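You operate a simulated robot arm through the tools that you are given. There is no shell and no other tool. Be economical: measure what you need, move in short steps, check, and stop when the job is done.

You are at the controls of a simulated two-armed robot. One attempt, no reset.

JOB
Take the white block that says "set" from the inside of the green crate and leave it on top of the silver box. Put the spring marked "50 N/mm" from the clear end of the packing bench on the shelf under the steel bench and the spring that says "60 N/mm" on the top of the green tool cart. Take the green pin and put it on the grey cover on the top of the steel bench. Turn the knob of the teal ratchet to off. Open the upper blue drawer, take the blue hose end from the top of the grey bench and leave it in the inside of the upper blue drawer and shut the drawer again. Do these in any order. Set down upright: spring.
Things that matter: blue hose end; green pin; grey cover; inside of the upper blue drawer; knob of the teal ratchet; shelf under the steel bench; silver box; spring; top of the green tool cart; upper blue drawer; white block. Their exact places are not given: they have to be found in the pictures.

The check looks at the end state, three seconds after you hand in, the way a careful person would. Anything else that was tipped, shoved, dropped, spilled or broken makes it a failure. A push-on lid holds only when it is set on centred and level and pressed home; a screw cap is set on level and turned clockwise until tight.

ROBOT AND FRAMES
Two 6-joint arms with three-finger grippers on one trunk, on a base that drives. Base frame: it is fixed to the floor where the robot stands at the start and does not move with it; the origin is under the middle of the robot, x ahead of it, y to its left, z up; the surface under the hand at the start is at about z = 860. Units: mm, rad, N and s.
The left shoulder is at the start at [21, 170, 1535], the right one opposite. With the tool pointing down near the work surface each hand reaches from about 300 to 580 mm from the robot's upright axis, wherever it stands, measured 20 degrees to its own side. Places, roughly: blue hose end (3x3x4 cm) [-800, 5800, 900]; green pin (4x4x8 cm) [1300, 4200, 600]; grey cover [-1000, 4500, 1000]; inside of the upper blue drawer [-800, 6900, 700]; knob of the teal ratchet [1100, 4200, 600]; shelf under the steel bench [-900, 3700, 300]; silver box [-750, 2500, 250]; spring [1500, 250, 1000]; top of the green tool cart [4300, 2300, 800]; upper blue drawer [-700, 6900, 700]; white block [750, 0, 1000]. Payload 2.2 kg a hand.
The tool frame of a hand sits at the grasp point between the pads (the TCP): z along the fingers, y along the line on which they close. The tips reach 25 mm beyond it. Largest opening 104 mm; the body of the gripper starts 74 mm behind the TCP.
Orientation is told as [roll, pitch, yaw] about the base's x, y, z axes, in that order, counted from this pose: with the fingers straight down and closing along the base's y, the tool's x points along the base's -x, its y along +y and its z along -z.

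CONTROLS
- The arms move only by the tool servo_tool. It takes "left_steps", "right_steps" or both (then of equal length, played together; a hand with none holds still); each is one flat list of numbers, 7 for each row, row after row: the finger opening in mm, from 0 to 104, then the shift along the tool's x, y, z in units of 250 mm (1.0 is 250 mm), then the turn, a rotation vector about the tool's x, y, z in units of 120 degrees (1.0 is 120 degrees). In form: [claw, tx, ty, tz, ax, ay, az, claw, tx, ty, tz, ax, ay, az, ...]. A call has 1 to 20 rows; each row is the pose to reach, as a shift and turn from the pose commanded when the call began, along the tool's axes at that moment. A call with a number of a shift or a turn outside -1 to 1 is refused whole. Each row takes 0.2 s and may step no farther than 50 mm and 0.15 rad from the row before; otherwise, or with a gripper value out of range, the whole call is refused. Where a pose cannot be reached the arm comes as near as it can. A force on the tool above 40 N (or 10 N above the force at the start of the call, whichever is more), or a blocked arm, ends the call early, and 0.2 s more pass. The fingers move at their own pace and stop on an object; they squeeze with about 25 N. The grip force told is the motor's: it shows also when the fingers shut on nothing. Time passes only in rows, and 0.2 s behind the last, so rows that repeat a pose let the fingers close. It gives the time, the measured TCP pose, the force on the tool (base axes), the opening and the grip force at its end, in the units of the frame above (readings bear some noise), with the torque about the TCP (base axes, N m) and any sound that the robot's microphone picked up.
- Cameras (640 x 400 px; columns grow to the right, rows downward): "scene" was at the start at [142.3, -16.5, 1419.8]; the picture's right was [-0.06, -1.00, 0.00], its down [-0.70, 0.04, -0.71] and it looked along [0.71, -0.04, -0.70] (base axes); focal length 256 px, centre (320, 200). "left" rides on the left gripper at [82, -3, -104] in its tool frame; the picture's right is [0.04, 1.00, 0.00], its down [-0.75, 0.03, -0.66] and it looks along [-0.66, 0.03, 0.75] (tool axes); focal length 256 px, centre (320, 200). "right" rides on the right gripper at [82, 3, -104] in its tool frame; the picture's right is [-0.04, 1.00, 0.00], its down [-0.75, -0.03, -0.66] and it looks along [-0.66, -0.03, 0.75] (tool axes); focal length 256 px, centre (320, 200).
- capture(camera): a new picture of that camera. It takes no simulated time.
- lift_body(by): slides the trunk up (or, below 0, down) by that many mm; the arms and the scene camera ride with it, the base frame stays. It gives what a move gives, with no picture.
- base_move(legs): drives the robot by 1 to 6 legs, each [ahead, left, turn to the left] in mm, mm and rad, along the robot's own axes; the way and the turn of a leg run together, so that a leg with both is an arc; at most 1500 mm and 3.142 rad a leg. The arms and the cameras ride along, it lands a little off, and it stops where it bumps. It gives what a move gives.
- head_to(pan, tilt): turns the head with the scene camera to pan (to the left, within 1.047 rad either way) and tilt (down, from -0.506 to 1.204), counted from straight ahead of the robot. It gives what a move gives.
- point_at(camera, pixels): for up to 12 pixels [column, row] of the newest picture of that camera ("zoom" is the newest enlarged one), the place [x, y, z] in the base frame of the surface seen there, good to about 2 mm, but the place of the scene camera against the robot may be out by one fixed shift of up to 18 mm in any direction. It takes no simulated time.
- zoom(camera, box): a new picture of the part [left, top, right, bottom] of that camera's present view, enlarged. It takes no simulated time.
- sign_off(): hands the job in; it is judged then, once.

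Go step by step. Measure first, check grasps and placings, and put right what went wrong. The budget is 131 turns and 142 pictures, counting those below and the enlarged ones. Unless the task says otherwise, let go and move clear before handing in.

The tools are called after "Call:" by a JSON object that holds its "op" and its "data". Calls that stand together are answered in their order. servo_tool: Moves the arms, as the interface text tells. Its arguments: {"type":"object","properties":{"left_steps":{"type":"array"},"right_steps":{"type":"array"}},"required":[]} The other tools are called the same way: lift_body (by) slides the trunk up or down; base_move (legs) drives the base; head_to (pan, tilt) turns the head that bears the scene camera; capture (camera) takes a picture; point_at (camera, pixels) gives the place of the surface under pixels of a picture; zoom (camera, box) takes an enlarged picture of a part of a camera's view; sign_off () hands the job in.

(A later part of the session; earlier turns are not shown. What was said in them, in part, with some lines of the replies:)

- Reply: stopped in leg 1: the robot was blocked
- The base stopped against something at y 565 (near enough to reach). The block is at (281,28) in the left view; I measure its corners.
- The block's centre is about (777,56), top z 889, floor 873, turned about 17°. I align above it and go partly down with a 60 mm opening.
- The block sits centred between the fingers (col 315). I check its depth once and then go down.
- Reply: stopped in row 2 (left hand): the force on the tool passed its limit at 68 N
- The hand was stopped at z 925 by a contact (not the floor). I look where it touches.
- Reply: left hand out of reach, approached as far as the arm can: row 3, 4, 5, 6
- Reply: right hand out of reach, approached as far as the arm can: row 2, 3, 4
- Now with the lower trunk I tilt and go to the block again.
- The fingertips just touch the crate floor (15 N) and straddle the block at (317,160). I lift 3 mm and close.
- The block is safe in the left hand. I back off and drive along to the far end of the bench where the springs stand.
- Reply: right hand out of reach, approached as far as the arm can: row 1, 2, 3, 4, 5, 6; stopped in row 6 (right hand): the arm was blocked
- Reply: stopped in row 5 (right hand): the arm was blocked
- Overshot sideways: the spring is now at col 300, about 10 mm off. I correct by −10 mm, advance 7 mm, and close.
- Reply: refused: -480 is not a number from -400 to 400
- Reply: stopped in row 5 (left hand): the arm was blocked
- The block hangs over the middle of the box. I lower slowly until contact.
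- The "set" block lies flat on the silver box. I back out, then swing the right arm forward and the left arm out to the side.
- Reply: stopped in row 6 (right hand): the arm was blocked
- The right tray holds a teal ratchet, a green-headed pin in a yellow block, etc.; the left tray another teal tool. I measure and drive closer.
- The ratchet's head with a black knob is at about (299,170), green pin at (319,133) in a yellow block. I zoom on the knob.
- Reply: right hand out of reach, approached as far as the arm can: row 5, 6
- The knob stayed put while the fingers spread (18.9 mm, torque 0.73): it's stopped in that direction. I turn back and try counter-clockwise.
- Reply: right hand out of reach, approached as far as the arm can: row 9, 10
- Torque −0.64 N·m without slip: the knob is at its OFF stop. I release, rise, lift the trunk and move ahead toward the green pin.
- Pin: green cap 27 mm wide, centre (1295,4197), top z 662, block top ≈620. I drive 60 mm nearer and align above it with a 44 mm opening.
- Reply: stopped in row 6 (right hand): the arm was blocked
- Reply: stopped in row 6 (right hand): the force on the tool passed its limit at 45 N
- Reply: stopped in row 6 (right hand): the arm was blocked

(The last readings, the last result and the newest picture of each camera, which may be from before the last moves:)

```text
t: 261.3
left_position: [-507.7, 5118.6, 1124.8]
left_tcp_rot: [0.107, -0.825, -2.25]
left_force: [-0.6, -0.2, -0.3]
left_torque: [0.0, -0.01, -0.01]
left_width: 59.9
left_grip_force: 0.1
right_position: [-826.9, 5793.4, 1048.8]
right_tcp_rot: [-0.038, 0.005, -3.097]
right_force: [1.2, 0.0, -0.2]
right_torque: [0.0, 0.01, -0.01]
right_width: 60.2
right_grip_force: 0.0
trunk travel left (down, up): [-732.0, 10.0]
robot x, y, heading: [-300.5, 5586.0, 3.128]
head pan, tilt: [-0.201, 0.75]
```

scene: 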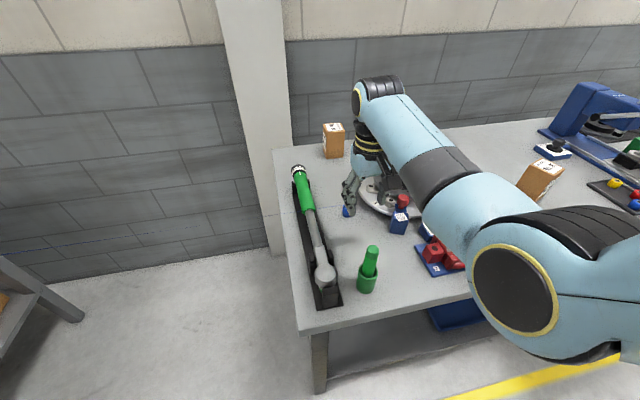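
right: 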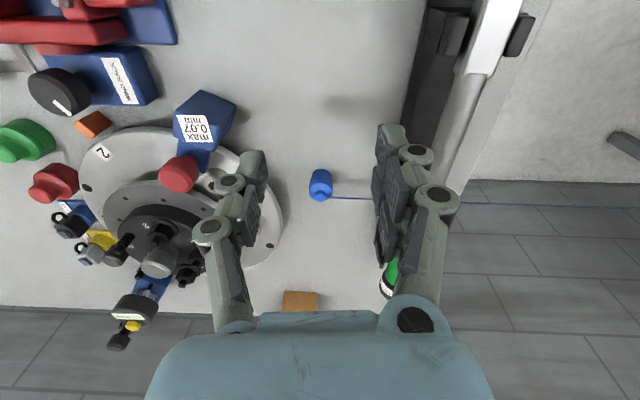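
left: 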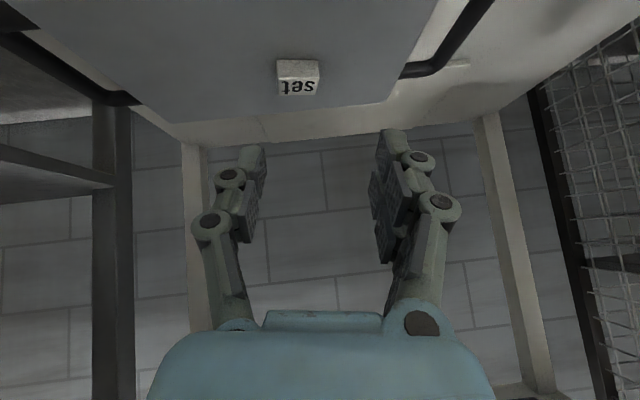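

Call:
{"op": "servo_tool", "data": {"right_steps": [46, -0.008, 0.009, 0.1, -0.009, 0, 0, 46, -0.016, 0.018, 0.25, -0.018, 0, 0, 46, -0.016, 0.018, 0.4, -0.018, 0, 0, 46, -0.016, 0.018, 0.4, -0.018, 0, 0]}}

Call:
{"op": "zoom", "data": {"camera": "right", "box": [220, 60, 420, 220]}}

Call:
{"op": "point_at", "data": {"camera": "zoom", "pixels": [[320, 150], [320, 180], [320, 200]]}}

```text
t: 262.3
left_position: [-505.6, 5119.4, 1124.3]
left_tcp_rot: [0.109, -0.828, -2.251]
left_force: [0.3, 0.0, -0.5]
left_torque: [0.0, 0.01, 0.04]
left_width: 60.0
left_grip_force: 0.1
right_position: [-829.9, 5792.2, 948.9]
right_tcp_rot: [0.0, 0.002, -3.099]
right_force: [0.2, -0.9, -0.2]
right_torque: [0.01, 0.02, 0.01]
right_width: 45.8
right_grip_force: 0.0
trunk travel left (down, up): [-732.0, 10.0]
robot x, y, heading: [-301.5, 5587.0, 3.126]
head pan, tilt: [-0.201, 0.75]
```

```text
2.50 times, centred on (320, 140) of right
```

zoom: 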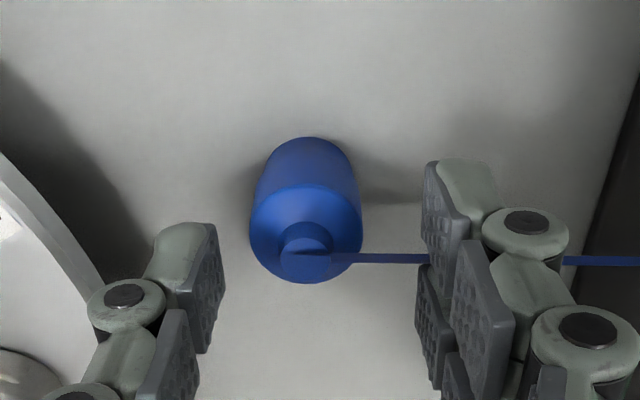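

```text
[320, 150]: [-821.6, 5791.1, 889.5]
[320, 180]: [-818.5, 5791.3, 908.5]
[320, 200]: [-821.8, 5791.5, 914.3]
```

Aligned. I descend 36 mm, close and lift.

Call:
{"op": "servo_tool", "data": {"right_steps": [46, 0, -0.01, 0.07, 0, 0, 0, 46, 0, -0.01, 0.146, 0, 0, 0, 0, 0, -0.01, 0.146, 0, 0, 0, 0, 0, -0.01, 0.146, 0, 0, 0, 0, 0, -0.01, 0.146, 0, 0, 0, 0, 0, -0.01, 0.05, 0, 0, 0, 0, 0, -0.01, -0.1, 0, 0, 0, 0, 0, -0.01, -0.25, 0, 0, 0, 0, 0, -0.01, -0.38, 0, 0, 0]}}

Call:
{"op": "capture", "data": {"camera": "right"}}

```text
t: 264.3
left_position: [-506.7, 5118.8, 1123.8]
left_tcp_rot: [0.108, -0.828, -2.252]
left_force: [0.4, -0.6, 0.1]
left_torque: [-0.03, 0.0, -0.05]
left_width: 60.1
left_grip_force: 0.1
right_position: [-830.3, 5794.8, 1043.8]
right_tcp_rot: [-0.003, 0.007, -3.099]
right_force: [0.4, -0.1, -1.2]
right_torque: [-0.03, -0.01, 0.03]
right_width: 28.3
right_grip_force: 24.6
trunk travel left (down, up): [-732.0, 10.0]
robot x, y, heading: [-301.9, 5590.0, 3.13]
head pan, tilt: [-0.201, 0.75]
```

```text
29 pictures are left
```

right: 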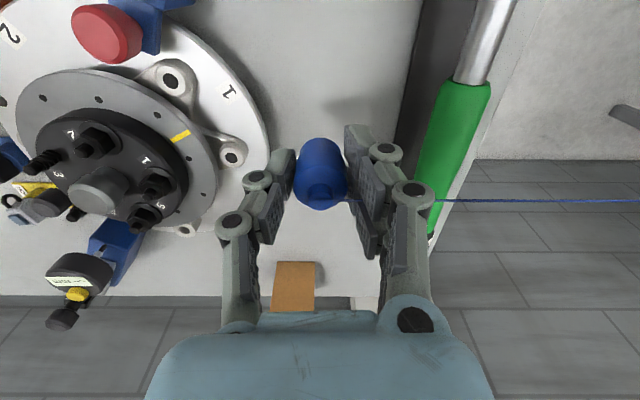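

The hose end is held (28 mm). I back off and drive to the open drawer, keeping the hand high.

Call:
{"op": "base_move", "data": {"legs": [[-400, 0, 0], [0, -1137, 0]]}}

Call:
{"op": "capture", "data": {"camera": "scene"}}

Call:
{"op": "capture", "data": {"camera": "right"}}

```text
t: 272.1
left_position: [-88.5, 6241.9, 1124.3]
left_tcp_rot: [0.107, -0.827, -2.246]
left_force: [-0.2, -0.8, 0.7]
left_torque: [-0.01, 0.01, 0.0]
left_width: 59.9
left_grip_force: 0.0
right_position: [-415.4, 6917.9, 1044.6]
right_tcp_rot: [0.001, 0.006, -3.09]
right_force: [0.2, -0.3, -1.2]
right_torque: [0.0, 0.04, 0.02]
right_width: 28.4
right_grip_force: 25.4
trunk travel left (down, up): [-732.0, 10.0]
robot x, y, heading: [113.1, 6716.9, 3.131]
head pan, tilt: [-0.201, 0.75]
```

```text
28 pictures are left
```

scene: 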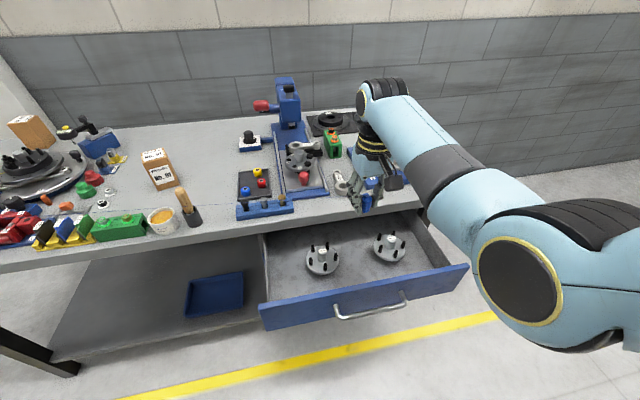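

```text
27 pictures are left
```

right: 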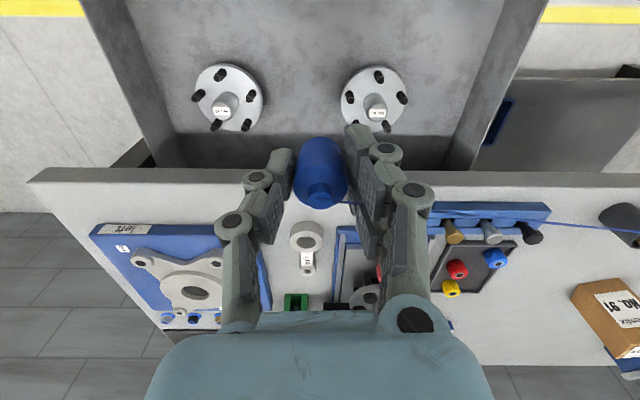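

Hubs lie either side of the hand's line. The wrist camera must clear the drawer front, so I go 45 mm deeper (x≈−460), then lower the trunk 270 mm.

Call:
{"op": "base_move", "data": {"legs": [[45, -8, 0]]}}

Call:
{"op": "lift_body", "data": {"by": -200}}

Call:
{"op": "capture", "data": {"camera": "right"}}

Call:
{"op": "zoom", "data": {"camera": "scene", "box": [230, 120, 480, 300]}}

```text
t: 273.0
left_position: [-132.7, 6250.7, 1123.5]
left_tcp_rot: [0.108, -0.826, -2.246]
left_force: [0.3, 0.1, 1.0]
left_torque: [0.0, -0.05, 0.03]
left_width: 60.0
left_grip_force: 0.1
right_position: [-459.0, 6925.4, 1043.7]
right_tcp_rot: [-0.002, 0.006, -3.091]
right_force: [0.0, 0.6, -0.6]
right_torque: [-0.01, 0.0, -0.02]
right_width: 28.4
right_grip_force: 25.4
trunk travel left (down, up): [-732.0, 10.0]
robot x, y, heading: [71.2, 6721.6, 3.129]
head pan, tilt: [-0.201, 0.75]
```

```text
t: 275.2
left_position: [-131.9, 6251.8, 924.0]
left_tcp_rot: [0.109, -0.827, -2.248]
left_force: [-0.3, -0.8, 0.2]
left_torque: [-0.02, -0.02, 0.0]
left_width: 59.9
left_grip_force: 0.0
right_position: [-459.6, 6925.2, 843.7]
right_tcp_rot: [0.0, 0.005, -3.091]
right_force: [-0.1, 0.3, -1.2]
right_torque: [0.0, 0.01, -0.01]
right_width: 28.1
right_grip_force: 25.1
trunk travel left (down, up): [-532.0, 210.0]
robot x, y, heading: [69.9, 6723.7, 3.132]
head pan, tilt: [-0.201, 0.75]
```

```text
26 pictures are left
```

right: 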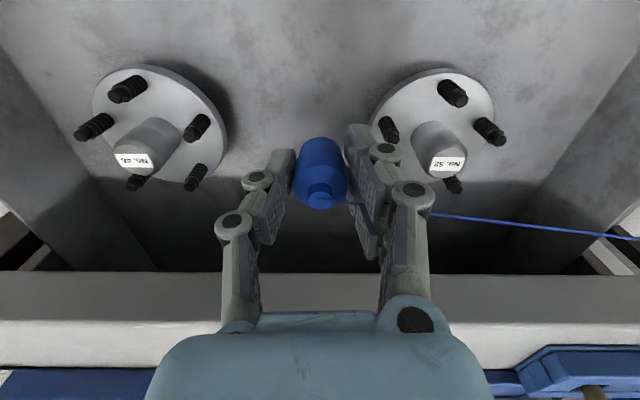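

```text
2.22 times, centred on (355, 210) of scene
```

zoom: 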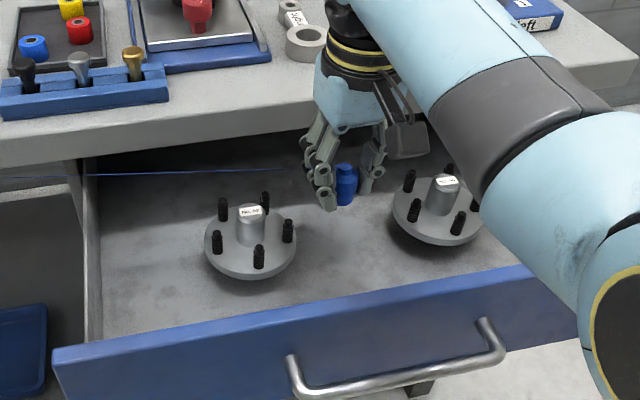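

Call:
{"op": "point_at", "data": {"camera": "right", "pixels": [[378, 120], [225, 140], [300, 120], [448, 160], [130, 160], [390, 125], [320, 60], [300, 290], [300, 330]]}}

```text
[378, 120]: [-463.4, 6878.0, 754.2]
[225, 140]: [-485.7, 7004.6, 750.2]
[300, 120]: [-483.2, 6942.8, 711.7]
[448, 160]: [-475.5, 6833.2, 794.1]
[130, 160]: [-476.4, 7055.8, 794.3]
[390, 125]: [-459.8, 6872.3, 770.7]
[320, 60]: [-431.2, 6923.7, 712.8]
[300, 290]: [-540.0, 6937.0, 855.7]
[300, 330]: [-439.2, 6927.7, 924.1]
```

Gap between hubs is y 6878–7004 (mid 6941), floor z 712, bench edge x −540. I shift to (−450,6939) and lower.

Call:
{"op": "servo_tool", "data": {"right_steps": [0, 0.04, -0.056, 0, 0, 0, 0, 0, 0.04, -0.056, 0.15, 0, 0, 0, 0, 0.04, -0.056, 0.28, 0, 0, 0, 0, 0.04, -0.056, 0.365, 0, 0, 0, 0, 0.04, -0.056, 0.385, 0, 0, 0, 0, 0.04, -0.056, 0.4, 0, 0, 0, 0, 0.04, -0.056, 0.41, 0, 0, 0, 0, 0.04, -0.056, 0.41, 0, 0, 0]}}

Call:
{"op": "capture", "data": {"camera": "right"}}

```text
t: 277.0
left_position: [-130.3, 6250.5, 923.6]
left_tcp_rot: [0.105, -0.827, -2.244]
left_force: [0.5, -0.2, -0.7]
left_torque: [0.02, -0.01, 0.01]
left_width: 59.9
left_grip_force: 0.0
right_position: [-451.0, 6940.1, 743.9]
right_tcp_rot: [-0.001, 0.0, -3.09]
right_force: [-1.3, 0.4, 20.4]
right_torque: [0.02, 0.02, 0.0]
right_width: 28.1
right_grip_force: 25.7
trunk travel left (down, up): [-532.0, 210.0]
robot x, y, heading: [70.3, 6721.6, 3.132]
head pan, tilt: [-0.201, 0.75]
```

```text
24 pictures are left
```

right: 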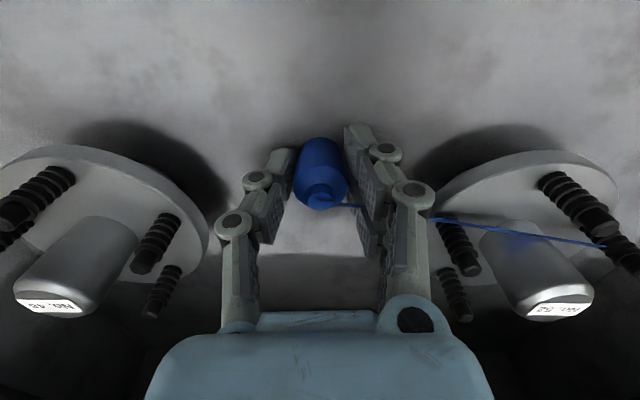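

Set on the floor (20 N). I relieve, open to 48 mm and rise, then look.

Call:
{"op": "servo_tool", "data": {"right_steps": [0, 0, 0, -0.01, 0, 0, 0, 36, 0, 0, -0.01, 0, 0, 0, 46, 0, 0, -0.01, 0, 0, 0, 46, 0, 0, -0.01, 0, 0, 0, 46, 0, 0, -0.1, 0, 0, 0, 46, 0, 0, -0.25, 0, 0, 0, 46, 0, 0, -0.4, 0, 0, 0]}}

Call:
{"op": "lift_body", "data": {"by": 100}}

Call:
{"op": "capture", "data": {"camera": "right"}}

```text
t: 278.6
left_position: [-131.7, 6251.1, 923.4]
left_tcp_rot: [0.108, -0.824, -2.245]
left_force: [-0.7, 0.1, 0.0]
left_torque: [-0.02, 0.03, -0.02]
left_width: 59.9
left_grip_force: 0.1
right_position: [-451.1, 6941.1, 842.6]
right_tcp_rot: [-0.003, 0.005, -3.092]
right_force: [-0.2, 0.7, 0.1]
right_torque: [-0.01, -0.01, 0.01]
right_width: 45.7
right_grip_force: 0.1
trunk travel left (down, up): [-532.0, 210.0]
robot x, y, heading: [72.0, 6720.5, 3.132]
head pan, tilt: [-0.201, 0.75]
```

```text
t: 279.9
left_position: [-131.3, 6251.7, 1024.6]
left_tcp_rot: [0.108, -0.828, -2.246]
left_force: [-0.3, 0.2, 0.6]
left_torque: [0.02, -0.02, 0.02]
left_width: 59.9
left_grip_force: 0.1
right_position: [-449.9, 6939.3, 940.8]
right_tcp_rot: [-0.001, 0.006, -3.09]
right_force: [-0.6, -0.9, 0.6]
right_torque: [0.0, 0.01, 0.0]
right_width: 46.0
right_grip_force: 0.2
trunk travel left (down, up): [-632.0, 110.0]
robot x, y, heading: [69.3, 6723.7, 3.129]
head pan, tilt: [-0.201, 0.75]
```

```text
23 pictures are left
```

right: 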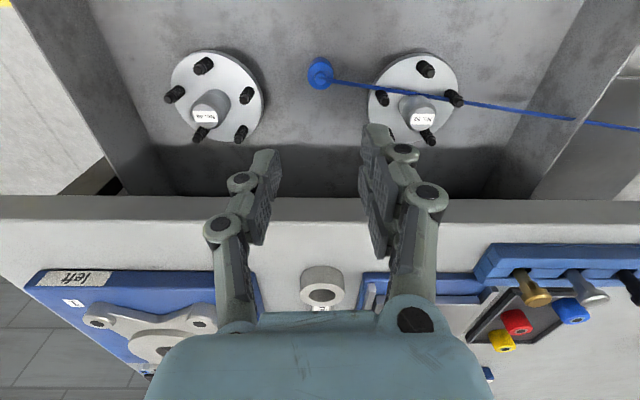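

The hose end stands in the drawer between the hubs. To shut it I'll grip the handle again with the rolled 45° hand: back off, reorient.

Call:
{"op": "base_move", "data": {"legs": [[-370, 0, 0]]}}

Call:
{"op": "lift_body", "data": {"by": -100}}

Call:
{"op": "servo_tool", "data": {"right_steps": [32, 0, 0, 0, 0, -0.064, 0, 32, 0, 0, 0, 0, -0.128, 0, 32, 0, 0, 0, 0, -0.192, 0, 32, 0, 0, 0, 0, -0.256, 0, 32, 0, 0, 0, 0, -0.32, 0, 32, 0, 0, 0, 0, -0.375, 0]}}

Call:
{"op": "servo_tool", "data": {"right_steps": [32, 0, 0, 0, 0, 0, -0.068, 32, 0, 0, 0, 0, 0, -0.136, 32, 0, 0, 0, 0, 0, -0.204, 32, 0, 0, 0, 0, 0, -0.272, 32, 0, 0, 0, 0, 0, -0.34, 32, 0, 0, 0, 0, 0, -0.408, 32, 0, 0, 0, 0, 0, -0.476, 32, 0, 0, 0, 0, 0, -0.544, 32, 0, 0, 0, 0, 0, -0.612, 32, 0, 0, 0, 0, 0, -0.68, 32, 0, 0, 0, 0, 0, -0.75]}}

Call:
{"op": "capture", "data": {"camera": "right"}}

```text
t: 282.3
left_position: [238.8, 6247.2, 1024.3]
left_tcp_rot: [0.109, -0.828, -2.247]
left_force: [-0.1, 0.2, -0.2]
left_torque: [-0.02, 0.05, 0.01]
left_width: 59.9
left_grip_force: 0.1
right_position: [-80.1, 6936.2, 941.7]
right_tcp_rot: [-0.001, 0.007, -3.091]
right_force: [-0.1, 0.5, -0.7]
right_torque: [-0.03, -0.01, 0.02]
right_width: 45.9
right_grip_force: 0.1
trunk travel left (down, up): [-632.0, 110.0]
robot x, y, heading: [442.1, 6720.3, 3.129]
head pan, tilt: [-0.201, 0.75]
```

```text
t: 283.6
left_position: [238.2, 6246.6, 923.8]
left_tcp_rot: [0.108, -0.827, -2.245]
left_force: [-0.1, -0.2, 0.1]
left_torque: [0.01, 0.01, -0.01]
left_width: 60.0
left_grip_force: 0.0
right_position: [-80.2, 6935.8, 842.0]
right_tcp_rot: [0.0, 0.004, -3.092]
right_force: [0.0, 0.2, -0.2]
right_torque: [0.04, 0.02, 0.0]
right_width: 46.0
right_grip_force: 0.0
trunk travel left (down, up): [-532.0, 210.0]
robot x, y, heading: [444.0, 6720.5, 3.129]
head pan, tilt: [-0.201, 0.75]
```

```text
t: 285.0
left_position: [238.3, 6247.4, 923.3]
left_tcp_rot: [0.107, -0.828, -2.246]
left_force: [-0.1, 0.3, -0.5]
left_torque: [-0.01, 0.02, 0.01]
left_width: 59.9
left_grip_force: 0.1
right_position: [-80.5, 6936.7, 842.6]
right_tcp_rot: [-0.001, -0.784, -3.089]
right_force: [-0.5, 0.1, 0.6]
right_torque: [0.01, -0.04, 0.0]
right_width: 32.2
right_grip_force: 0.0
trunk travel left (down, up): [-532.0, 210.0]
robot x, y, heading: [441.7, 6723.4, 3.131]
head pan, tilt: [-0.201, 0.75]
```

```text
t: 287.4
left_position: [238.6, 6245.8, 924.3]
left_tcp_rot: [0.109, -0.827, -2.248]
left_force: [0.5, 0.2, 0.3]
left_torque: [-0.01, 0.0, 0.02]
left_width: 60.0
left_grip_force: 0.1
right_position: [-80.6, 6935.8, 841.8]
right_tcp_rot: [-0.78, 0.001, -1.52]
right_force: [1.1, 0.4, 0.0]
right_torque: [0.02, -0.01, -0.03]
right_width: 32.5
right_grip_force: 0.0
trunk travel left (down, up): [-532.0, 210.0]
robot x, y, heading: [442.6, 6718.0, 3.135]
head pan, tilt: [-0.201, 0.75]
```

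```text
22 pictures are left
```

right: 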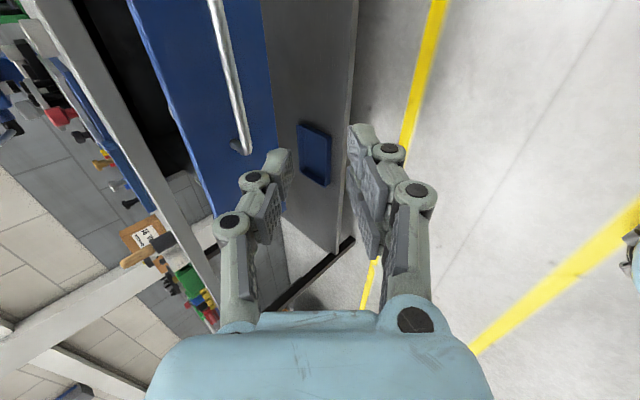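

Call:
{"op": "point_at", "data": {"camera": "right", "pixels": [[218, 20], [227, 60], [236, 100], [243, 135], [200, 60]]}}

Call:
{"op": "base_move", "data": {"legs": [[120, 0, 0]]}}

```text
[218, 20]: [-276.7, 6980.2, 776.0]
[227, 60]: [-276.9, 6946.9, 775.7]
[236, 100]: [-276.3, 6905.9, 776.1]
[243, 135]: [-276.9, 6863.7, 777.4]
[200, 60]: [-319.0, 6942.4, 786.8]
```

```text
t: 288.7
left_position: [117.8, 6247.6, 923.8]
left_tcp_rot: [0.11, -0.826, -2.248]
left_force: [-1.1, -0.6, -0.7]
left_torque: [0.01, -0.01, 0.02]
left_width: 59.9
left_grip_force: 0.0
right_position: [-202.7, 6937.6, 840.9]
right_tcp_rot: [-0.78, 0.002, -1.52]
right_force: [0.7, -0.1, 0.2]
right_torque: [-0.04, 0.0, 0.01]
right_width: 31.8
right_grip_force: 0.0
trunk travel left (down, up): [-532.0, 210.0]
robot x, y, heading: [324.9, 6721.5, 3.134]
head pan, tilt: [-0.201, 0.75]
```

Bar centre ≈(−283,·,775). I drive 20 mm more, then go in and grip.

Call:
{"op": "base_move", "data": {"legs": [[20, 0, 0]]}}

Call:
{"op": "servo_tool", "data": {"right_steps": [34, -0.036, 0.016, 0.06, 0, 0, 0, 34, -0.036, 0.016, 0.16, 0, 0, 0, 34, -0.036, 0.016, 0.25, 0, 0, 0, 34, -0.036, 0.016, 0.25, 0, 0, 0]}}

Call:
{"op": "capture", "data": {"camera": "right"}}

Call:
{"op": "point_at", "data": {"camera": "right", "pixels": [[312, 60], [312, 100]]}}

```text
t: 289.5
left_position: [96.9, 6249.8, 924.3]
left_tcp_rot: [0.109, -0.825, -2.248]
left_force: [-0.3, -0.2, -0.9]
left_torque: [-0.02, -0.02, 0.05]
left_width: 60.0
left_grip_force: 0.0
right_position: [-221.0, 6937.3, 840.7]
right_tcp_rot: [-0.777, 0.0, -1.523]
right_force: [-1.0, 0.3, 0.2]
right_torque: [-0.01, 0.03, -0.01]
right_width: 32.0
right_grip_force: 0.1
trunk travel left (down, up): [-532.0, 210.0]
robot x, y, heading: [303.8, 6722.7, 3.133]
head pan, tilt: [-0.201, 0.75]
```

```text
t: 290.5
left_position: [98.1, 6248.1, 923.5]
left_tcp_rot: [0.108, -0.828, -2.247]
left_force: [0.1, 0.3, -0.8]
left_torque: [-0.01, -0.02, -0.01]
left_width: 60.2
left_grip_force: 0.0
right_position: [-261.7, 6925.8, 794.6]
right_tcp_rot: [-0.782, 0.001, -1.521]
right_force: [-0.5, 0.2, -0.2]
right_torque: [0.03, 0.0, -0.04]
right_width: 34.0
right_grip_force: 0.1
trunk travel left (down, up): [-532.0, 210.0]
robot x, y, heading: [299.7, 6715.6, 3.132]
head pan, tilt: [-0.201, 0.75]
```

```text
21 pictures are left
```

right: 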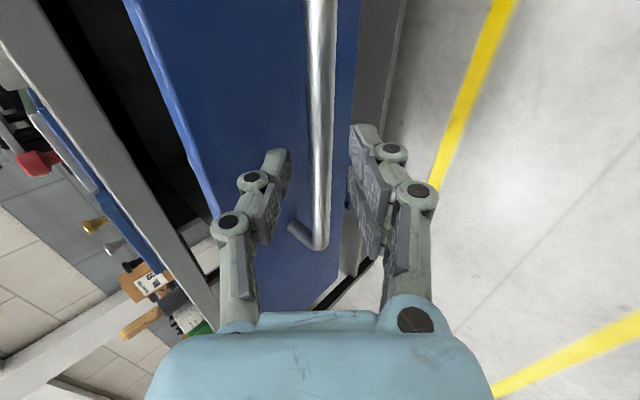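

```text
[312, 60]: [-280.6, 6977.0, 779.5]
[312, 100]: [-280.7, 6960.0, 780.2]
```

Centred on the bar. I advance 14 mm, close, and push the drawer shut by driving ahead.

Call:
{"op": "servo_tool", "data": {"right_steps": [34, 0, 0, 0.03, 0, 0, 0, 34, 0, 0, 0.056, 0, 0, 0, 0, 0, 0, 0.056, 0, 0, 0, 0, 0, 0, 0.056, 0, 0, 0]}}

Call:
{"op": "base_move", "data": {"legs": [[254, 0, 0]]}}

Call:
{"op": "capture", "data": {"camera": "scene"}}

```text
t: 291.5
left_position: [98.3, 6249.0, 924.7]
left_tcp_rot: [0.108, -0.825, -2.248]
left_force: [-0.6, 1.1, -1.3]
left_torque: [0.04, 0.01, 0.0]
left_width: 59.7
left_grip_force: 0.0
right_position: [-271.4, 6924.7, 784.0]
right_tcp_rot: [-0.779, -0.001, -1.524]
right_force: [-1.4, 0.2, 0.1]
right_torque: [-0.64, 0.01, -1.1]
right_width: 12.8
right_grip_force: 39.6
trunk travel left (down, up): [-532.0, 210.0]
robot x, y, heading: [302.1, 6723.8, 3.128]
head pan, tilt: [-0.201, 0.75]
```

```text
t: 293.3
left_position: [-156.5, 6250.1, 924.2]
left_tcp_rot: [0.107, -0.826, -2.246]
left_force: [-0.7, 0.2, -0.4]
left_torque: [0.01, 0.01, 0.0]
left_width: 60.1
left_grip_force: 0.0
right_position: [-524.7, 6927.0, 781.5]
right_tcp_rot: [-0.774, 0.0, -1.518]
right_force: [9.9, -11.8, -10.9]
right_torque: [-1.19, -0.21, -0.83]
right_width: 11.4
right_grip_force: 38.5
trunk travel left (down, up): [-532.0, 210.0]
robot x, y, heading: [50.0, 6719.6, 3.133]
head pan, tilt: [-0.201, 0.75]
```

```text
20 pictures are left
```

scene: 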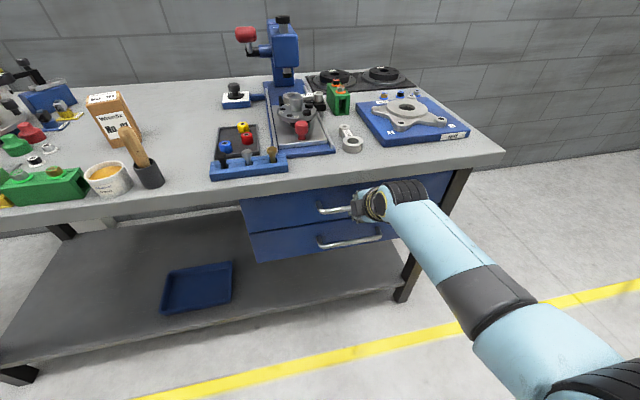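

The drawer appears shut. I let go, withdraw, back off and verify flushness.

Call:
{"op": "servo_tool", "data": {"right_steps": [30, 0, 0, 0, 0, 0, 0, 36, 0, 0, 0, 0, 0, 0, 36, 0, 0, 0, 0, 0, 0, 36, 0, 0, -0.08, 0, 0, 0, 36, 0, 0, -0.2, 0, 0, 0]}}

Call:
{"op": "base_move", "data": {"legs": [[-400, 0, 0]]}}

Call:
{"op": "zoom", "data": {"camera": "scene", "box": [230, 130, 440, 270]}}

Call:
{"op": "point_at", "data": {"camera": "zoom", "pixels": [[150, 230], [160, 270], [100, 230], [110, 270]]}}

```text
t: 294.5
left_position: [-155.8, 6249.7, 924.4]
left_tcp_rot: [0.107, -0.826, -2.243]
left_force: [0.6, -0.4, -0.4]
left_torque: [0.01, 0.03, 0.0]
left_width: 60.2
left_grip_force: 0.0
right_position: [-488.7, 6928.9, 818.6]
right_tcp_rot: [-0.774, 0.001, -1.52]
right_force: [1.1, 0.0, -0.1]
right_torque: [0.03, -0.02, 0.0]
right_width: 36.1
right_grip_force: 0.0
trunk travel left (down, up): [-532.0, 210.0]
robot x, y, heading: [45.4, 6723.7, 3.136]
head pan, tilt: [-0.201, 0.75]
```

```text
t: 297.0
left_position: [249.5, 6246.9, 923.4]
left_tcp_rot: [0.108, -0.827, -2.242]
left_force: [0.4, 0.0, -0.2]
left_torque: [0.01, 0.01, -0.01]
left_width: 59.9
left_grip_force: 0.2
right_position: [-85.2, 6923.6, 817.8]
right_tcp_rot: [-0.776, -0.002, -1.52]
right_force: [0.9, 0.6, 0.2]
right_torque: [0.03, -0.02, -0.01]
right_width: 36.0
right_grip_force: 0.1
trunk travel left (down, up): [-532.0, 210.0]
robot x, y, heading: [448.3, 6718.4, 3.13]
head pan, tilt: [-0.201, 0.75]
```

```text
2.86 times, centred on (335, 200) of scene
```

zoom: 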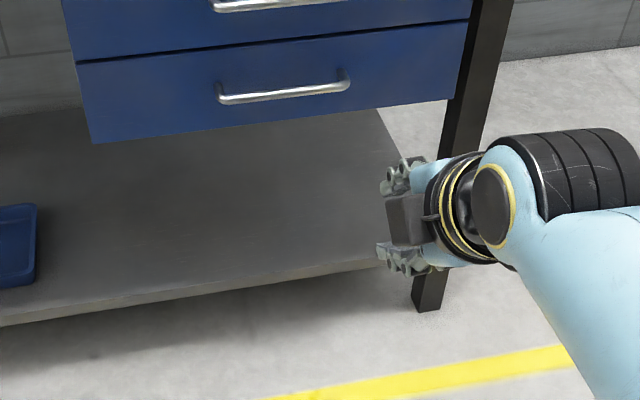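

```text
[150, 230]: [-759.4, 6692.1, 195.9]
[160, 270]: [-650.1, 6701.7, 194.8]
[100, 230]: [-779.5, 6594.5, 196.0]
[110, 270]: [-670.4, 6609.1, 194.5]
```

Call:
{"op": "point_at", "data": {"camera": "zoom", "pixels": [[140, 30], [130, 80], [400, 20], [400, 70]]}}

Call:
{"op": "servo_tool", "data": {"right_steps": [60, 0, 0, 0, 0, 0, 0.068, 60, 0, 0, 0, 0, 0, 0.136, 60, 0, 0, 0, 0, 0, 0.204, 60, 0, 0, 0, 0, 0, 0.272, 60, 0, 0, 0, 0, 0, 0.34, 60, 0, 0, 0, 0, 0, 0.408, 60, 0, 0, 0, 0, 0, 0.476, 60, 0, 0, 0, 0, 0, 0.544, 60, 0, 0, 0, 0, 0, 0.612, 60, 0, 0, 0, 0, 0, 0.68, 60, 0, 0, 0, 0, 0, 0.75]}}

Call:
{"op": "lift_body", "data": {"by": 195}}

```text
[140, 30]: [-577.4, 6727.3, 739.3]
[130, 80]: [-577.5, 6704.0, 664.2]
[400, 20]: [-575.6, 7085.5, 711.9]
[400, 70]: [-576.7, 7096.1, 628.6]
```

```text
t: 299.4
left_position: [248.2, 6246.3, 923.2]
left_tcp_rot: [0.107, -0.826, -2.244]
left_force: [-0.4, -0.6, -0.8]
left_torque: [0.04, -0.02, 0.0]
left_width: 60.1
left_grip_force: 0.1
right_position: [-85.4, 6922.4, 817.4]
right_tcp_rot: [0.003, -0.775, -3.092]
right_force: [0.2, 0.0, 0.7]
right_torque: [0.01, -0.02, 0.0]
right_width: 60.0
right_grip_force: 0.0
trunk travel left (down, up): [-532.0, 210.0]
robot x, y, heading: [448.7, 6722.1, 3.134]
head pan, tilt: [-0.201, 0.75]
```

```text
t: 301.5
left_position: [247.8, 6246.4, 1118.3]
left_tcp_rot: [0.108, -0.824, -2.243]
left_force: [-0.2, 0.1, 0.8]
left_torque: [0.0, -0.01, 0.01]
left_width: 60.2
left_grip_force: 0.0
right_position: [-85.6, 6923.9, 1012.6]
right_tcp_rot: [0.003, -0.774, -3.091]
right_force: [-0.1, 0.2, 0.2]
right_torque: [-0.01, -0.03, -0.01]
right_width: 60.0
right_grip_force: 0.1
trunk travel left (down, up): [-727.0, 15.0]
robot x, y, heading: [447.9, 6718.6, 3.133]
head pan, tilt: [-0.201, 0.75]
```

The drawer face is flush with the lower one (x −577 both). Last task: the 60 spring. I drive back down the aisle to the packing bench.

Call:
{"op": "base_move", "data": {"legs": [[300, 0, 0], [0, 1455, 0], [0, 1455, 0], [0, 1455, 0], [0, 1420, 0], [0, 0, 1.575]]}}

```text
t: 334.6
left_position: [594.7, 721.8, 1119.2]
left_tcp_rot: [0.108, -0.827, -0.671]
left_force: [0.1, 0.0, 0.6]
left_torque: [-0.01, -0.01, 0.04]
left_width: 60.1
left_grip_force: 0.0
right_position: [-81.5, 386.2, 1012.8]
right_tcp_rot: [0.001, -0.774, -1.516]
right_force: [-0.6, 0.1, -1.0]
right_torque: [0.0, 0.01, 0.01]
right_width: 60.1
right_grip_force: 0.0
trunk travel left (down, up): [-727.0, 15.0]
robot x, y, heading: [119.0, 920.5, -1.572]
head pan, tilt: [-0.201, 0.75]
```

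Call:
{"op": "base_move", "data": {"legs": [[0, 1490, 0]]}}

Call:
{"op": "capture", "data": {"camera": "right"}}

```text
t: 342.0
left_position: [2089.4, 711.1, 1119.3]
left_tcp_rot: [0.109, -0.825, -0.672]
left_force: [-0.5, -1.1, 0.9]
left_torque: [0.02, 0.05, -0.03]
left_width: 59.9
left_grip_force: 0.2
right_position: [1412.7, 377.0, 1012.2]
right_tcp_rot: [0.001, -0.775, -1.518]
right_force: [0.6, 0.3, -0.4]
right_torque: [-0.02, -0.03, 0.03]
right_width: 59.9
right_grip_force: 0.0
trunk travel left (down, up): [-727.0, 15.0]
robot x, y, heading: [1615.9, 908.9, -1.585]
head pan, tilt: [-0.201, 0.75]
```

```text
18 pictures are left
```

right: 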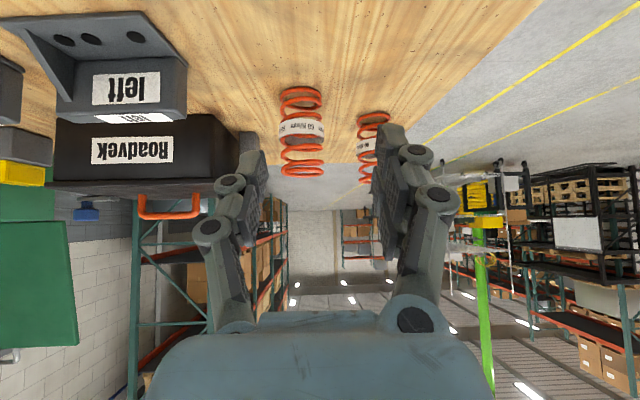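

Call:
{"op": "zoom", "data": {"camera": "right", "box": [250, 70, 410, 200]}}

Call:
{"op": "point_at", "data": {"camera": "right", "pixels": [[302, 127], [282, 128], [322, 128], [302, 118], [375, 145]]}}

```text
3.08 times, centred on (330, 135) of right
```

zoom: 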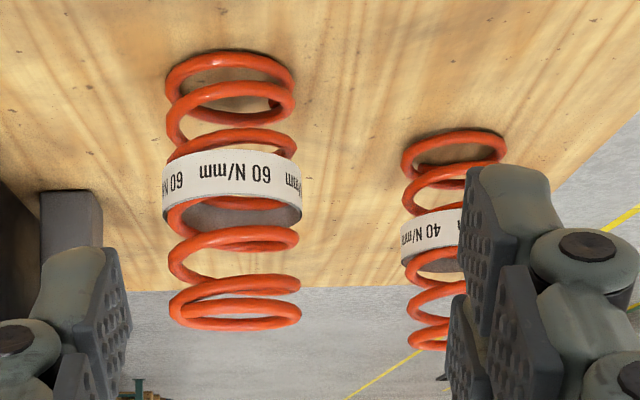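

```text
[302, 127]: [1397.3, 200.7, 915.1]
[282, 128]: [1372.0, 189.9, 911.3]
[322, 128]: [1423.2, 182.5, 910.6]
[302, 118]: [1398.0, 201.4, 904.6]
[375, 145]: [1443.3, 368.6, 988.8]
```

60 confirmed, centre ≈(1398,173). I lower the hand to z 914, aligned in x, and will then drive in horizontally so the fingers straddle it.

Call:
{"op": "point_at", "data": {"camera": "right", "pixels": [[240, 150], [235, 140]]}}

Call:
{"op": "servo_tool", "data": {"right_steps": [96, 0.07, -0.02, 0.07, 0, 0, 0, 96, 0.17, -0.048, 0.17, 0, 0, 0, 96, 0.274, -0.048, 0.28, 0, 0, 0, 96, 0.274, -0.048, 0.28, 0, 0, 0]}}

Call:
{"op": "base_move", "data": {"legs": [[120, 0, 0]]}}

Call:
{"op": "capture", "data": {"camera": "right"}}

```text
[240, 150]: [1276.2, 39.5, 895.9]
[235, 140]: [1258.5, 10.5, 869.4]
```

```text
t: 343.0
left_position: [2088.7, 711.9, 1118.8]
left_tcp_rot: [0.107, -0.827, -0.674]
left_force: [1.3, -0.3, -0.2]
left_torque: [0.05, -0.01, -0.03]
left_width: 60.0
left_grip_force: 0.0
right_position: [1399.9, 378.2, 915.2]
right_tcp_rot: [0.002, -0.774, -1.517]
right_force: [-1.0, 0.3, -0.2]
right_torque: [-0.01, 0.02, -0.02]
right_width: 95.8
right_grip_force: 0.1
trunk travel left (down, up): [-727.0, 15.0]
robot x, y, heading: [1615.3, 908.8, -1.578]
head pan, tilt: [-0.201, 0.75]
```

```text
t: 344.3
left_position: [2090.2, 589.1, 1118.8]
left_tcp_rot: [0.109, -0.825, -0.672]
left_force: [-0.6, -0.5, 0.3]
left_torque: [0.02, 0.01, 0.02]
left_width: 60.1
left_grip_force: 0.0
right_position: [1399.6, 257.2, 912.8]
right_tcp_rot: [0.003, -0.772, -1.518]
right_force: [0.4, -0.6, 0.2]
right_torque: [-0.02, 0.0, 0.03]
right_width: 96.0
right_grip_force: 0.0
trunk travel left (down, up): [-727.0, 15.0]
robot x, y, heading: [1615.7, 787.9, -1.581]
head pan, tilt: [-0.201, 0.75]
```

```text
16 pictures are left
```

right: 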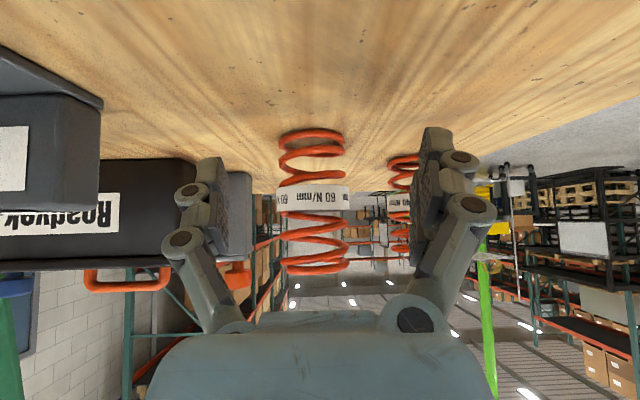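

Centred (col 313). I drive 83 mm further and close.

Call:
{"op": "base_move", "data": {"legs": [[83, 0, 0]]}}

Call:
{"op": "servo_tool", "data": {"right_steps": [60, 0, 0, 0, 0, 0, 0, 30, 0, 0, 0, 0, 0, 0, 30, 0, 0, 0, 0, 0, 0, 30, 0, 0, 0, 0, 0, 0, 30, 0, 0, 0, 0, 0, 0]}}

Call:
{"op": "capture", "data": {"camera": "right"}}

```text
t: 345.4
left_position: [2087.5, 506.5, 1117.9]
left_tcp_rot: [0.11, -0.826, -0.674]
left_force: [0.9, -0.9, -0.2]
left_torque: [0.04, -0.04, 0.04]
left_width: 60.0
left_grip_force: 0.1
right_position: [1398.7, 172.2, 912.4]
right_tcp_rot: [0.002, -0.773, -1.518]
right_force: [0.1, -0.1, -0.9]
right_torque: [0.05, -0.01, 0.0]
right_width: 96.0
right_grip_force: 0.0
trunk travel left (down, up): [-727.0, 15.0]
robot x, y, heading: [1614.9, 708.0, -1.58]
head pan, tilt: [-0.201, 0.75]
```

```text
t: 346.6
left_position: [2088.0, 507.5, 1118.7]
left_tcp_rot: [0.109, -0.825, -0.674]
left_force: [0.8, -1.5, -0.4]
left_torque: [-0.01, 0.0, -0.01]
left_width: 60.0
left_grip_force: 0.0
right_position: [1397.2, 173.8, 913.0]
right_tcp_rot: [0.0, -0.775, -1.518]
right_force: [-0.6, 0.3, 3.8]
right_torque: [-0.16, 0.16, -0.04]
right_width: 56.8
right_grip_force: 24.5
trunk travel left (down, up): [-727.0, 15.0]
robot x, y, heading: [1616.7, 708.3, -1.574]
head pan, tilt: [-0.201, 0.75]
```

```text
15 pictures are left
```

right: 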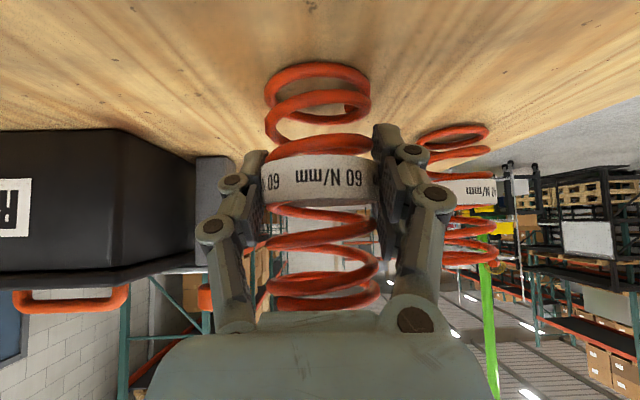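

Gripped on the band (56.8 mm). I lift it, back away, turn left and drive toward the green cart, then look.

Call:
{"op": "servo_tool", "data": {"right_steps": [30, -0.09, 0, -0.09, 0, 0, 0, 30, -0.2, 0, -0.2, 0, 0, 0, 30, -0.28, 0, -0.28, 0, 0, 0]}}

Call:
{"op": "base_move", "data": {"legs": [[-270, 0, 0], [0, 0, 1.575], [1300, 0, 0]]}}

Call:
{"op": "head_to", "data": {"pan": 0.6, "tilt": 0.4}}

Call:
{"op": "capture", "data": {"camera": "scene"}}

```text
t: 347.4
left_position: [2088.3, 507.0, 1119.3]
left_tcp_rot: [0.109, -0.826, -0.673]
left_force: [0.0, 0.4, -0.1]
left_torque: [0.01, 0.0, -0.01]
left_width: 59.8
left_grip_force: 0.0
right_position: [1397.6, 173.7, 1012.0]
right_tcp_rot: [-0.001, -0.771, -1.518]
right_force: [0.8, 0.0, -4.6]
right_torque: [0.03, 0.02, -0.02]
right_width: 56.6
right_grip_force: 24.7
trunk travel left (down, up): [-727.0, 15.0]
robot x, y, heading: [1614.4, 709.1, -1.575]
head pan, tilt: [-0.201, 0.75]
```

```text
t: 359.2
left_position: [3124.8, 1433.2, 1119.1]
left_tcp_rot: [0.11, -0.826, 0.891]
left_force: [0.3, 1.7, -0.9]
left_torque: [-0.01, 0.0, -0.03]
left_width: 60.1
left_grip_force: 0.2
right_position: [3454.3, 740.3, 1010.5]
right_tcp_rot: [0.003, -0.772, 0.046]
right_force: [0.2, 0.2, -4.0]
right_torque: [0.01, 0.01, -0.01]
right_width: 56.7
right_grip_force: 24.5
trunk travel left (down, up): [-727.0, 15.0]
robot x, y, heading: [2918.5, 963.4, -0.014]
head pan, tilt: [-0.201, 0.75]
```

```text
t: 360.4
left_position: [3125.2, 1434.1, 1118.8]
left_tcp_rot: [0.109, -0.826, 0.893]
left_force: [0.8, -0.3, -0.2]
left_torque: [0.0, 0.0, 0.0]
left_width: 59.9
left_grip_force: 0.0
right_position: [3454.6, 740.1, 1011.5]
right_tcp_rot: [0.001, -0.773, 0.046]
right_force: [0.3, -0.5, -4.7]
right_torque: [0.01, 0.07, 0.0]
right_width: 56.3
right_grip_force: 25.3
trunk travel left (down, up): [-727.0, 15.0]
robot x, y, heading: [2920.6, 962.1, -0.015]
head pan, tilt: [0.6, 0.4]
```

```text
14 pictures are left
```

scene: 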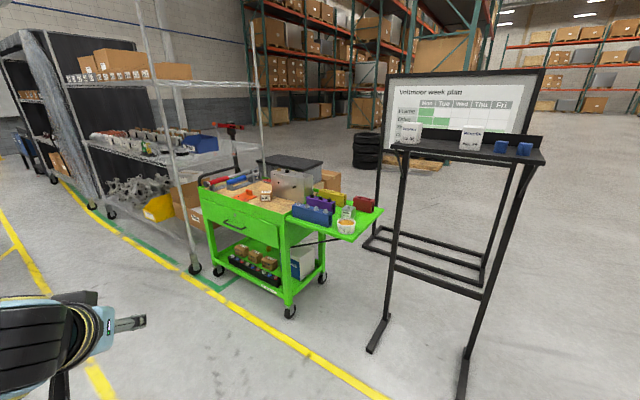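

The green cart is ahead-left; its top holds several items. I zoom and measure to find a free spot.

Call:
{"op": "zoom", "data": {"camera": "scene", "box": [190, 140, 400, 270]}}

Call:
{"op": "point_at", "data": {"camera": "scene", "pixels": [[240, 205], [272, 207], [205, 190], [285, 225], [235, 195], [350, 230], [340, 240], [375, 210], [380, 348], [470, 370], [292, 310], [220, 268]]}}

```text
3.05 times, centred on (295, 205) of scene
```

zoom: 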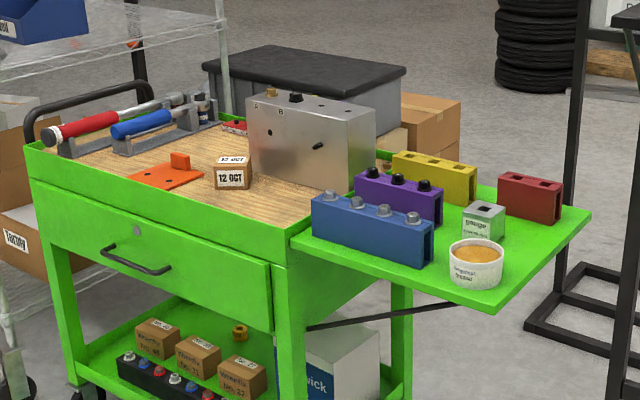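

```text
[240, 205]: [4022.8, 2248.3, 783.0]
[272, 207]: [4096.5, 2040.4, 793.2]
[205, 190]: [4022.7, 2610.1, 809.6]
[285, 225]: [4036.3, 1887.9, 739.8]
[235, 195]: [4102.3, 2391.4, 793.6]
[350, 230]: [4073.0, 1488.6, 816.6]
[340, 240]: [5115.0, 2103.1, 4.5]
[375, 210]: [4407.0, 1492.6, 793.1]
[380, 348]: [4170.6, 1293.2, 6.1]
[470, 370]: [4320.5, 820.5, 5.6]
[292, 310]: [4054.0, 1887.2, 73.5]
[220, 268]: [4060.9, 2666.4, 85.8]
```

Cart top surface z≈793, front rim x≈4020–4040; free spot by the right end (~4095, 2030). I drive there.

Call:
{"op": "base_move", "data": {"legs": [[0, 1290, 0.015], [520, 0, 0]]}}

Call:
{"op": "head_to", "data": {"pan": -0.2, "tilt": 0.75}}

Call:
{"op": "capture", "data": {"camera": "scene"}}

Call:
{"op": "point_at", "data": {"camera": "scene", "pixels": [[320, 200], [340, 210], [360, 220], [300, 200], [380, 200], [340, 190], [360, 240], [320, 230]]}}

```text
t: 369.5
left_position: [3634.4, 2749.3, 1119.0]
left_tcp_rot: [0.109, -0.826, 0.918]
left_force: [-0.7, 0.4, 0.4]
left_torque: [0.0, 0.0, 0.04]
left_width: 59.8
left_grip_force: 0.0
right_position: [3982.7, 2065.4, 1013.7]
right_tcp_rot: [0.001, -0.774, 0.071]
right_force: [-0.3, -0.1, -4.3]
right_torque: [-0.02, 0.01, -0.03]
right_width: 56.6
right_grip_force: 25.3
trunk travel left (down, up): [-727.0, 15.0]
robot x, y, heading: [3440.8, 2271.8, 0.011]
head pan, tilt: [0.6, 0.4]
```

```text
t: 370.6
left_position: [3634.3, 2748.0, 1117.8]
left_tcp_rot: [0.11, -0.826, 0.917]
left_force: [0.8, -0.7, -0.1]
left_torque: [0.0, -0.01, 0.0]
left_width: 60.3
left_grip_force: 0.1
right_position: [3982.2, 2065.0, 1011.0]
right_tcp_rot: [0.002, -0.772, 0.071]
right_force: [0.9, 0.4, -4.2]
right_torque: [0.0, 0.02, -0.02]
right_width: 56.4
right_grip_force: 25.6
trunk travel left (down, up): [-727.0, 15.0]
robot x, y, heading: [3441.1, 2273.8, 0.011]
head pan, tilt: [-0.201, 0.75]
```

```text
12 pictures are left
```

scene: 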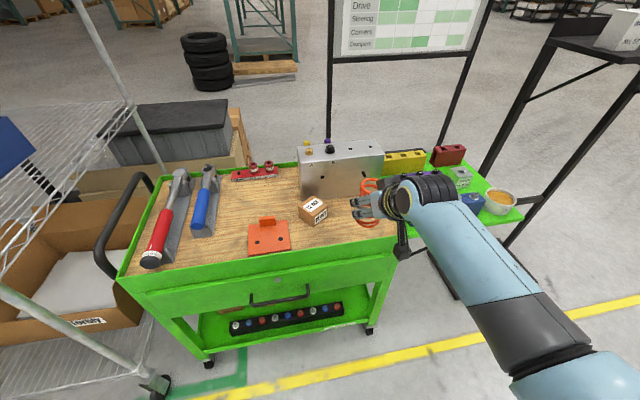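

```text
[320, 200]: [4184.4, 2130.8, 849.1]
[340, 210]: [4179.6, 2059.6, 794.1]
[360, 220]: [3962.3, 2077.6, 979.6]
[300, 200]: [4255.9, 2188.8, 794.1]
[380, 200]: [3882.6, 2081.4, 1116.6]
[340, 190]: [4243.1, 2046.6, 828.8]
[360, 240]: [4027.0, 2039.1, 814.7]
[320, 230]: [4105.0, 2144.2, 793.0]
```

Free spot chosen: (4115,2020), between the "12 OCT" block and the right rim, in front of the silver box (front x≈4240). I move in high, then lower the trunk 130 mm.

Call:
{"op": "base_move", "data": {"legs": [[133, -45, 0]]}}

Call:
{"op": "lift_body", "data": {"by": -125}}

Call:
{"op": "capture", "data": {"camera": "right"}}

Call:
{"op": "point_at", "data": {"camera": "right", "pixels": [[250, 70], [390, 70], [250, 100], [400, 110]]}}

```text
t: 372.0
left_position: [3766.3, 2706.2, 1119.7]
left_tcp_rot: [0.109, -0.824, 0.916]
left_force: [-0.8, 0.2, -0.8]
left_torque: [0.04, 0.02, -0.01]
left_width: 60.0
left_grip_force: 0.0
right_position: [4114.2, 2021.8, 1010.5]
right_tcp_rot: [0.004, -0.771, 0.07]
right_force: [-0.4, 0.7, -4.9]
right_torque: [0.02, 0.0, 0.01]
right_width: 56.7
right_grip_force: 24.8
trunk travel left (down, up): [-727.0, 15.0]
robot x, y, heading: [3569.5, 2227.3, 0.009]
head pan, tilt: [-0.201, 0.75]
```

```text
t: 373.5
left_position: [3767.3, 2704.2, 994.6]
left_tcp_rot: [0.11, -0.827, 0.916]
left_force: [-0.3, 0.7, 0.8]
left_torque: [0.0, 0.02, -0.01]
left_width: 59.9
left_grip_force: 0.1
right_position: [4113.8, 2021.0, 887.1]
right_tcp_rot: [0.003, -0.774, 0.068]
right_force: [0.8, 0.2, -3.8]
right_torque: [0.01, 0.03, 0.01]
right_width: 56.6
right_grip_force: 25.2
trunk travel left (down, up): [-602.0, 140.0]
robot x, y, heading: [3574.7, 2229.1, 0.011]
head pan, tilt: [-0.201, 0.75]
```

```text
11 pictures are left
```

right: 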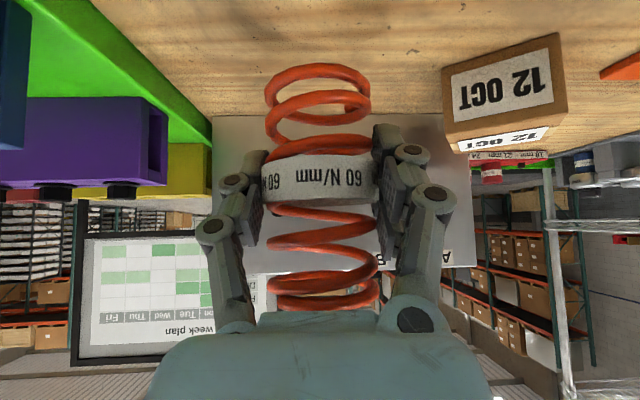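

```text
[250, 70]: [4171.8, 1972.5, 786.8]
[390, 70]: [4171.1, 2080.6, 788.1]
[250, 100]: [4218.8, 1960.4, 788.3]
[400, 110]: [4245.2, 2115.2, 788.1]
```

Surface z=788; spring foot is 46 mm above. I lower and creep to contact.

Call:
{"op": "servo_tool", "data": {"right_steps": [30, 0.06, 0, 0.06, 0, 0, 0, 30, 0.11, 0, 0.112, 0, 0, 0, 30, 0.118, 0, 0.12, 0, 0, 0, 30, 0.124, 0, 0.126, 0, 0, 0, 30, 0.13, 0, 0.132, 0, 0, 0, 30, 0.135, 0, 0.138, 0, 0, 0, 30, 0.135, 0, 0.138, 0, 0, 0]}}

```text
t: 375.1
left_position: [3766.4, 2705.4, 994.7]
left_tcp_rot: [0.109, -0.827, 0.917]
left_force: [-0.1, 0.0, -0.6]
left_torque: [0.02, 0.02, -0.02]
left_width: 60.0
left_grip_force: 0.0
right_position: [4114.5, 2021.6, 842.0]
right_tcp_rot: [0.0, -0.78, 0.07]
right_force: [-1.5, -2.1, 19.3]
right_torque: [-0.03, 0.0, -0.12]
right_width: 56.7
right_grip_force: 25.0
trunk travel left (down, up): [-602.0, 140.0]
robot x, y, heading: [3570.0, 2228.9, 0.011]
head pan, tilt: [-0.201, 0.75]
```

Contact (19 N) at z 842. I relieve, open and draw back.

Call:
{"op": "servo_tool", "data": {"right_steps": [30, -0.008, 0, -0.008, 0, 0, 0, 70, -0.008, 0, -0.008, 0, 0, 0, 98, -0.008, 0, -0.008, 0, 0, 0, 98, -0.008, 0, -0.008, 0, 0, 0, 98, -0.008, 0, -0.008, 0, 0, 0, 98, -0.008, 0, -0.08, 0, 0, 0, 98, -0.008, 0, -0.2, 0, 0, 0, 98, -0.008, 0, -0.36, 0, 0, 0, 98, -0.008, 0, -0.48, 0, 0, 0]}}

Call:
{"op": "base_move", "data": {"legs": [[-300, 0, 0]]}}

Call:
{"op": "capture", "data": {"camera": "scene"}}

Call:
{"op": "zoom", "data": {"camera": "scene", "box": [260, 110, 460, 240]}}

```text
t: 377.1
left_position: [3764.9, 2705.1, 993.6]
left_tcp_rot: [0.11, -0.825, 0.916]
left_force: [0.3, 0.4, 0.3]
left_torque: [0.01, 0.01, 0.0]
left_width: 60.0
left_grip_force: 0.1
right_position: [4030.4, 2015.8, 928.4]
right_tcp_rot: [0.001, -0.773, 0.07]
right_force: [0.1, 0.1, 0.7]
right_torque: [-0.02, 0.02, 0.0]
right_width: 97.9
right_grip_force: 0.0
trunk travel left (down, up): [-602.0, 140.0]
robot x, y, heading: [3571.0, 2234.3, 0.01]
head pan, tilt: [-0.201, 0.75]
```

```text
t: 379.2
left_position: [3463.9, 2702.9, 994.1]
left_tcp_rot: [0.107, -0.825, 0.918]
left_force: [-0.5, 0.2, 1.2]
left_torque: [0.01, 0.02, -0.05]
left_width: 60.1
left_grip_force: 0.0
right_position: [3727.1, 2012.8, 927.2]
right_tcp_rot: [0.001, -0.774, 0.069]
right_force: [-0.4, -0.2, 0.2]
right_torque: [-0.01, -0.03, 0.0]
right_width: 98.0
right_grip_force: 0.2
trunk travel left (down, up): [-602.0, 140.0]
robot x, y, heading: [3269.2, 2223.1, 0.01]
head pan, tilt: [-0.201, 0.75]
```

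```text
10 pictures are left
```

scene: 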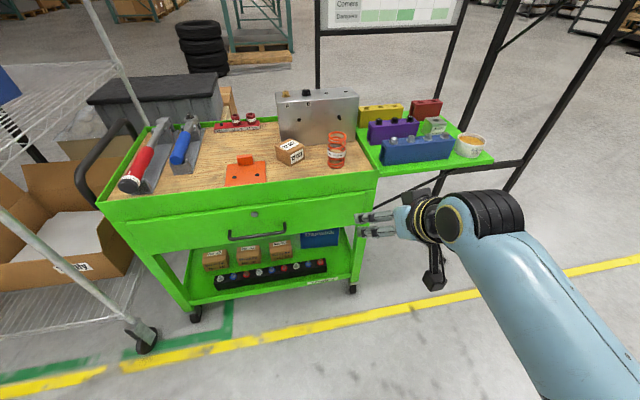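

```text
3.08 times, centred on (360, 175) of scene
```

zoom: 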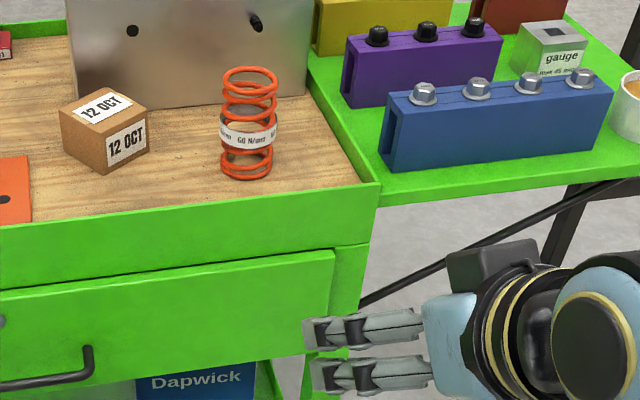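

The "60 N/mm" spring stands upright on the cart top, and both hands are empty and clear. Every placement was seen in a picture after release, so I hand in.

Call:
{"op": "sign_off", "data": {}}

```text
The job is handed in.
```

I finished every part of the job and handed it in:

- **Block:** the "set" block is on the silver box.
- **Springs:** the 50 N/mm spring stands upright on the shelf under the steel bench, and the 60 N/mm spring stands upright on the green tool cart.
- **Pin:** the green pin stands on the grey cover.
- **Ratchet:** the teal ratchet's knob is turned to OFF, up against its stop.
- **Hose end:** the blue hose end is in the upper blue drawer, and the drawer is shut.

Early on, the base bumped the packing bench and the left hand briefly touched the rim of the green crate. I saw nothing tipped or moved in the pictures afterwards.
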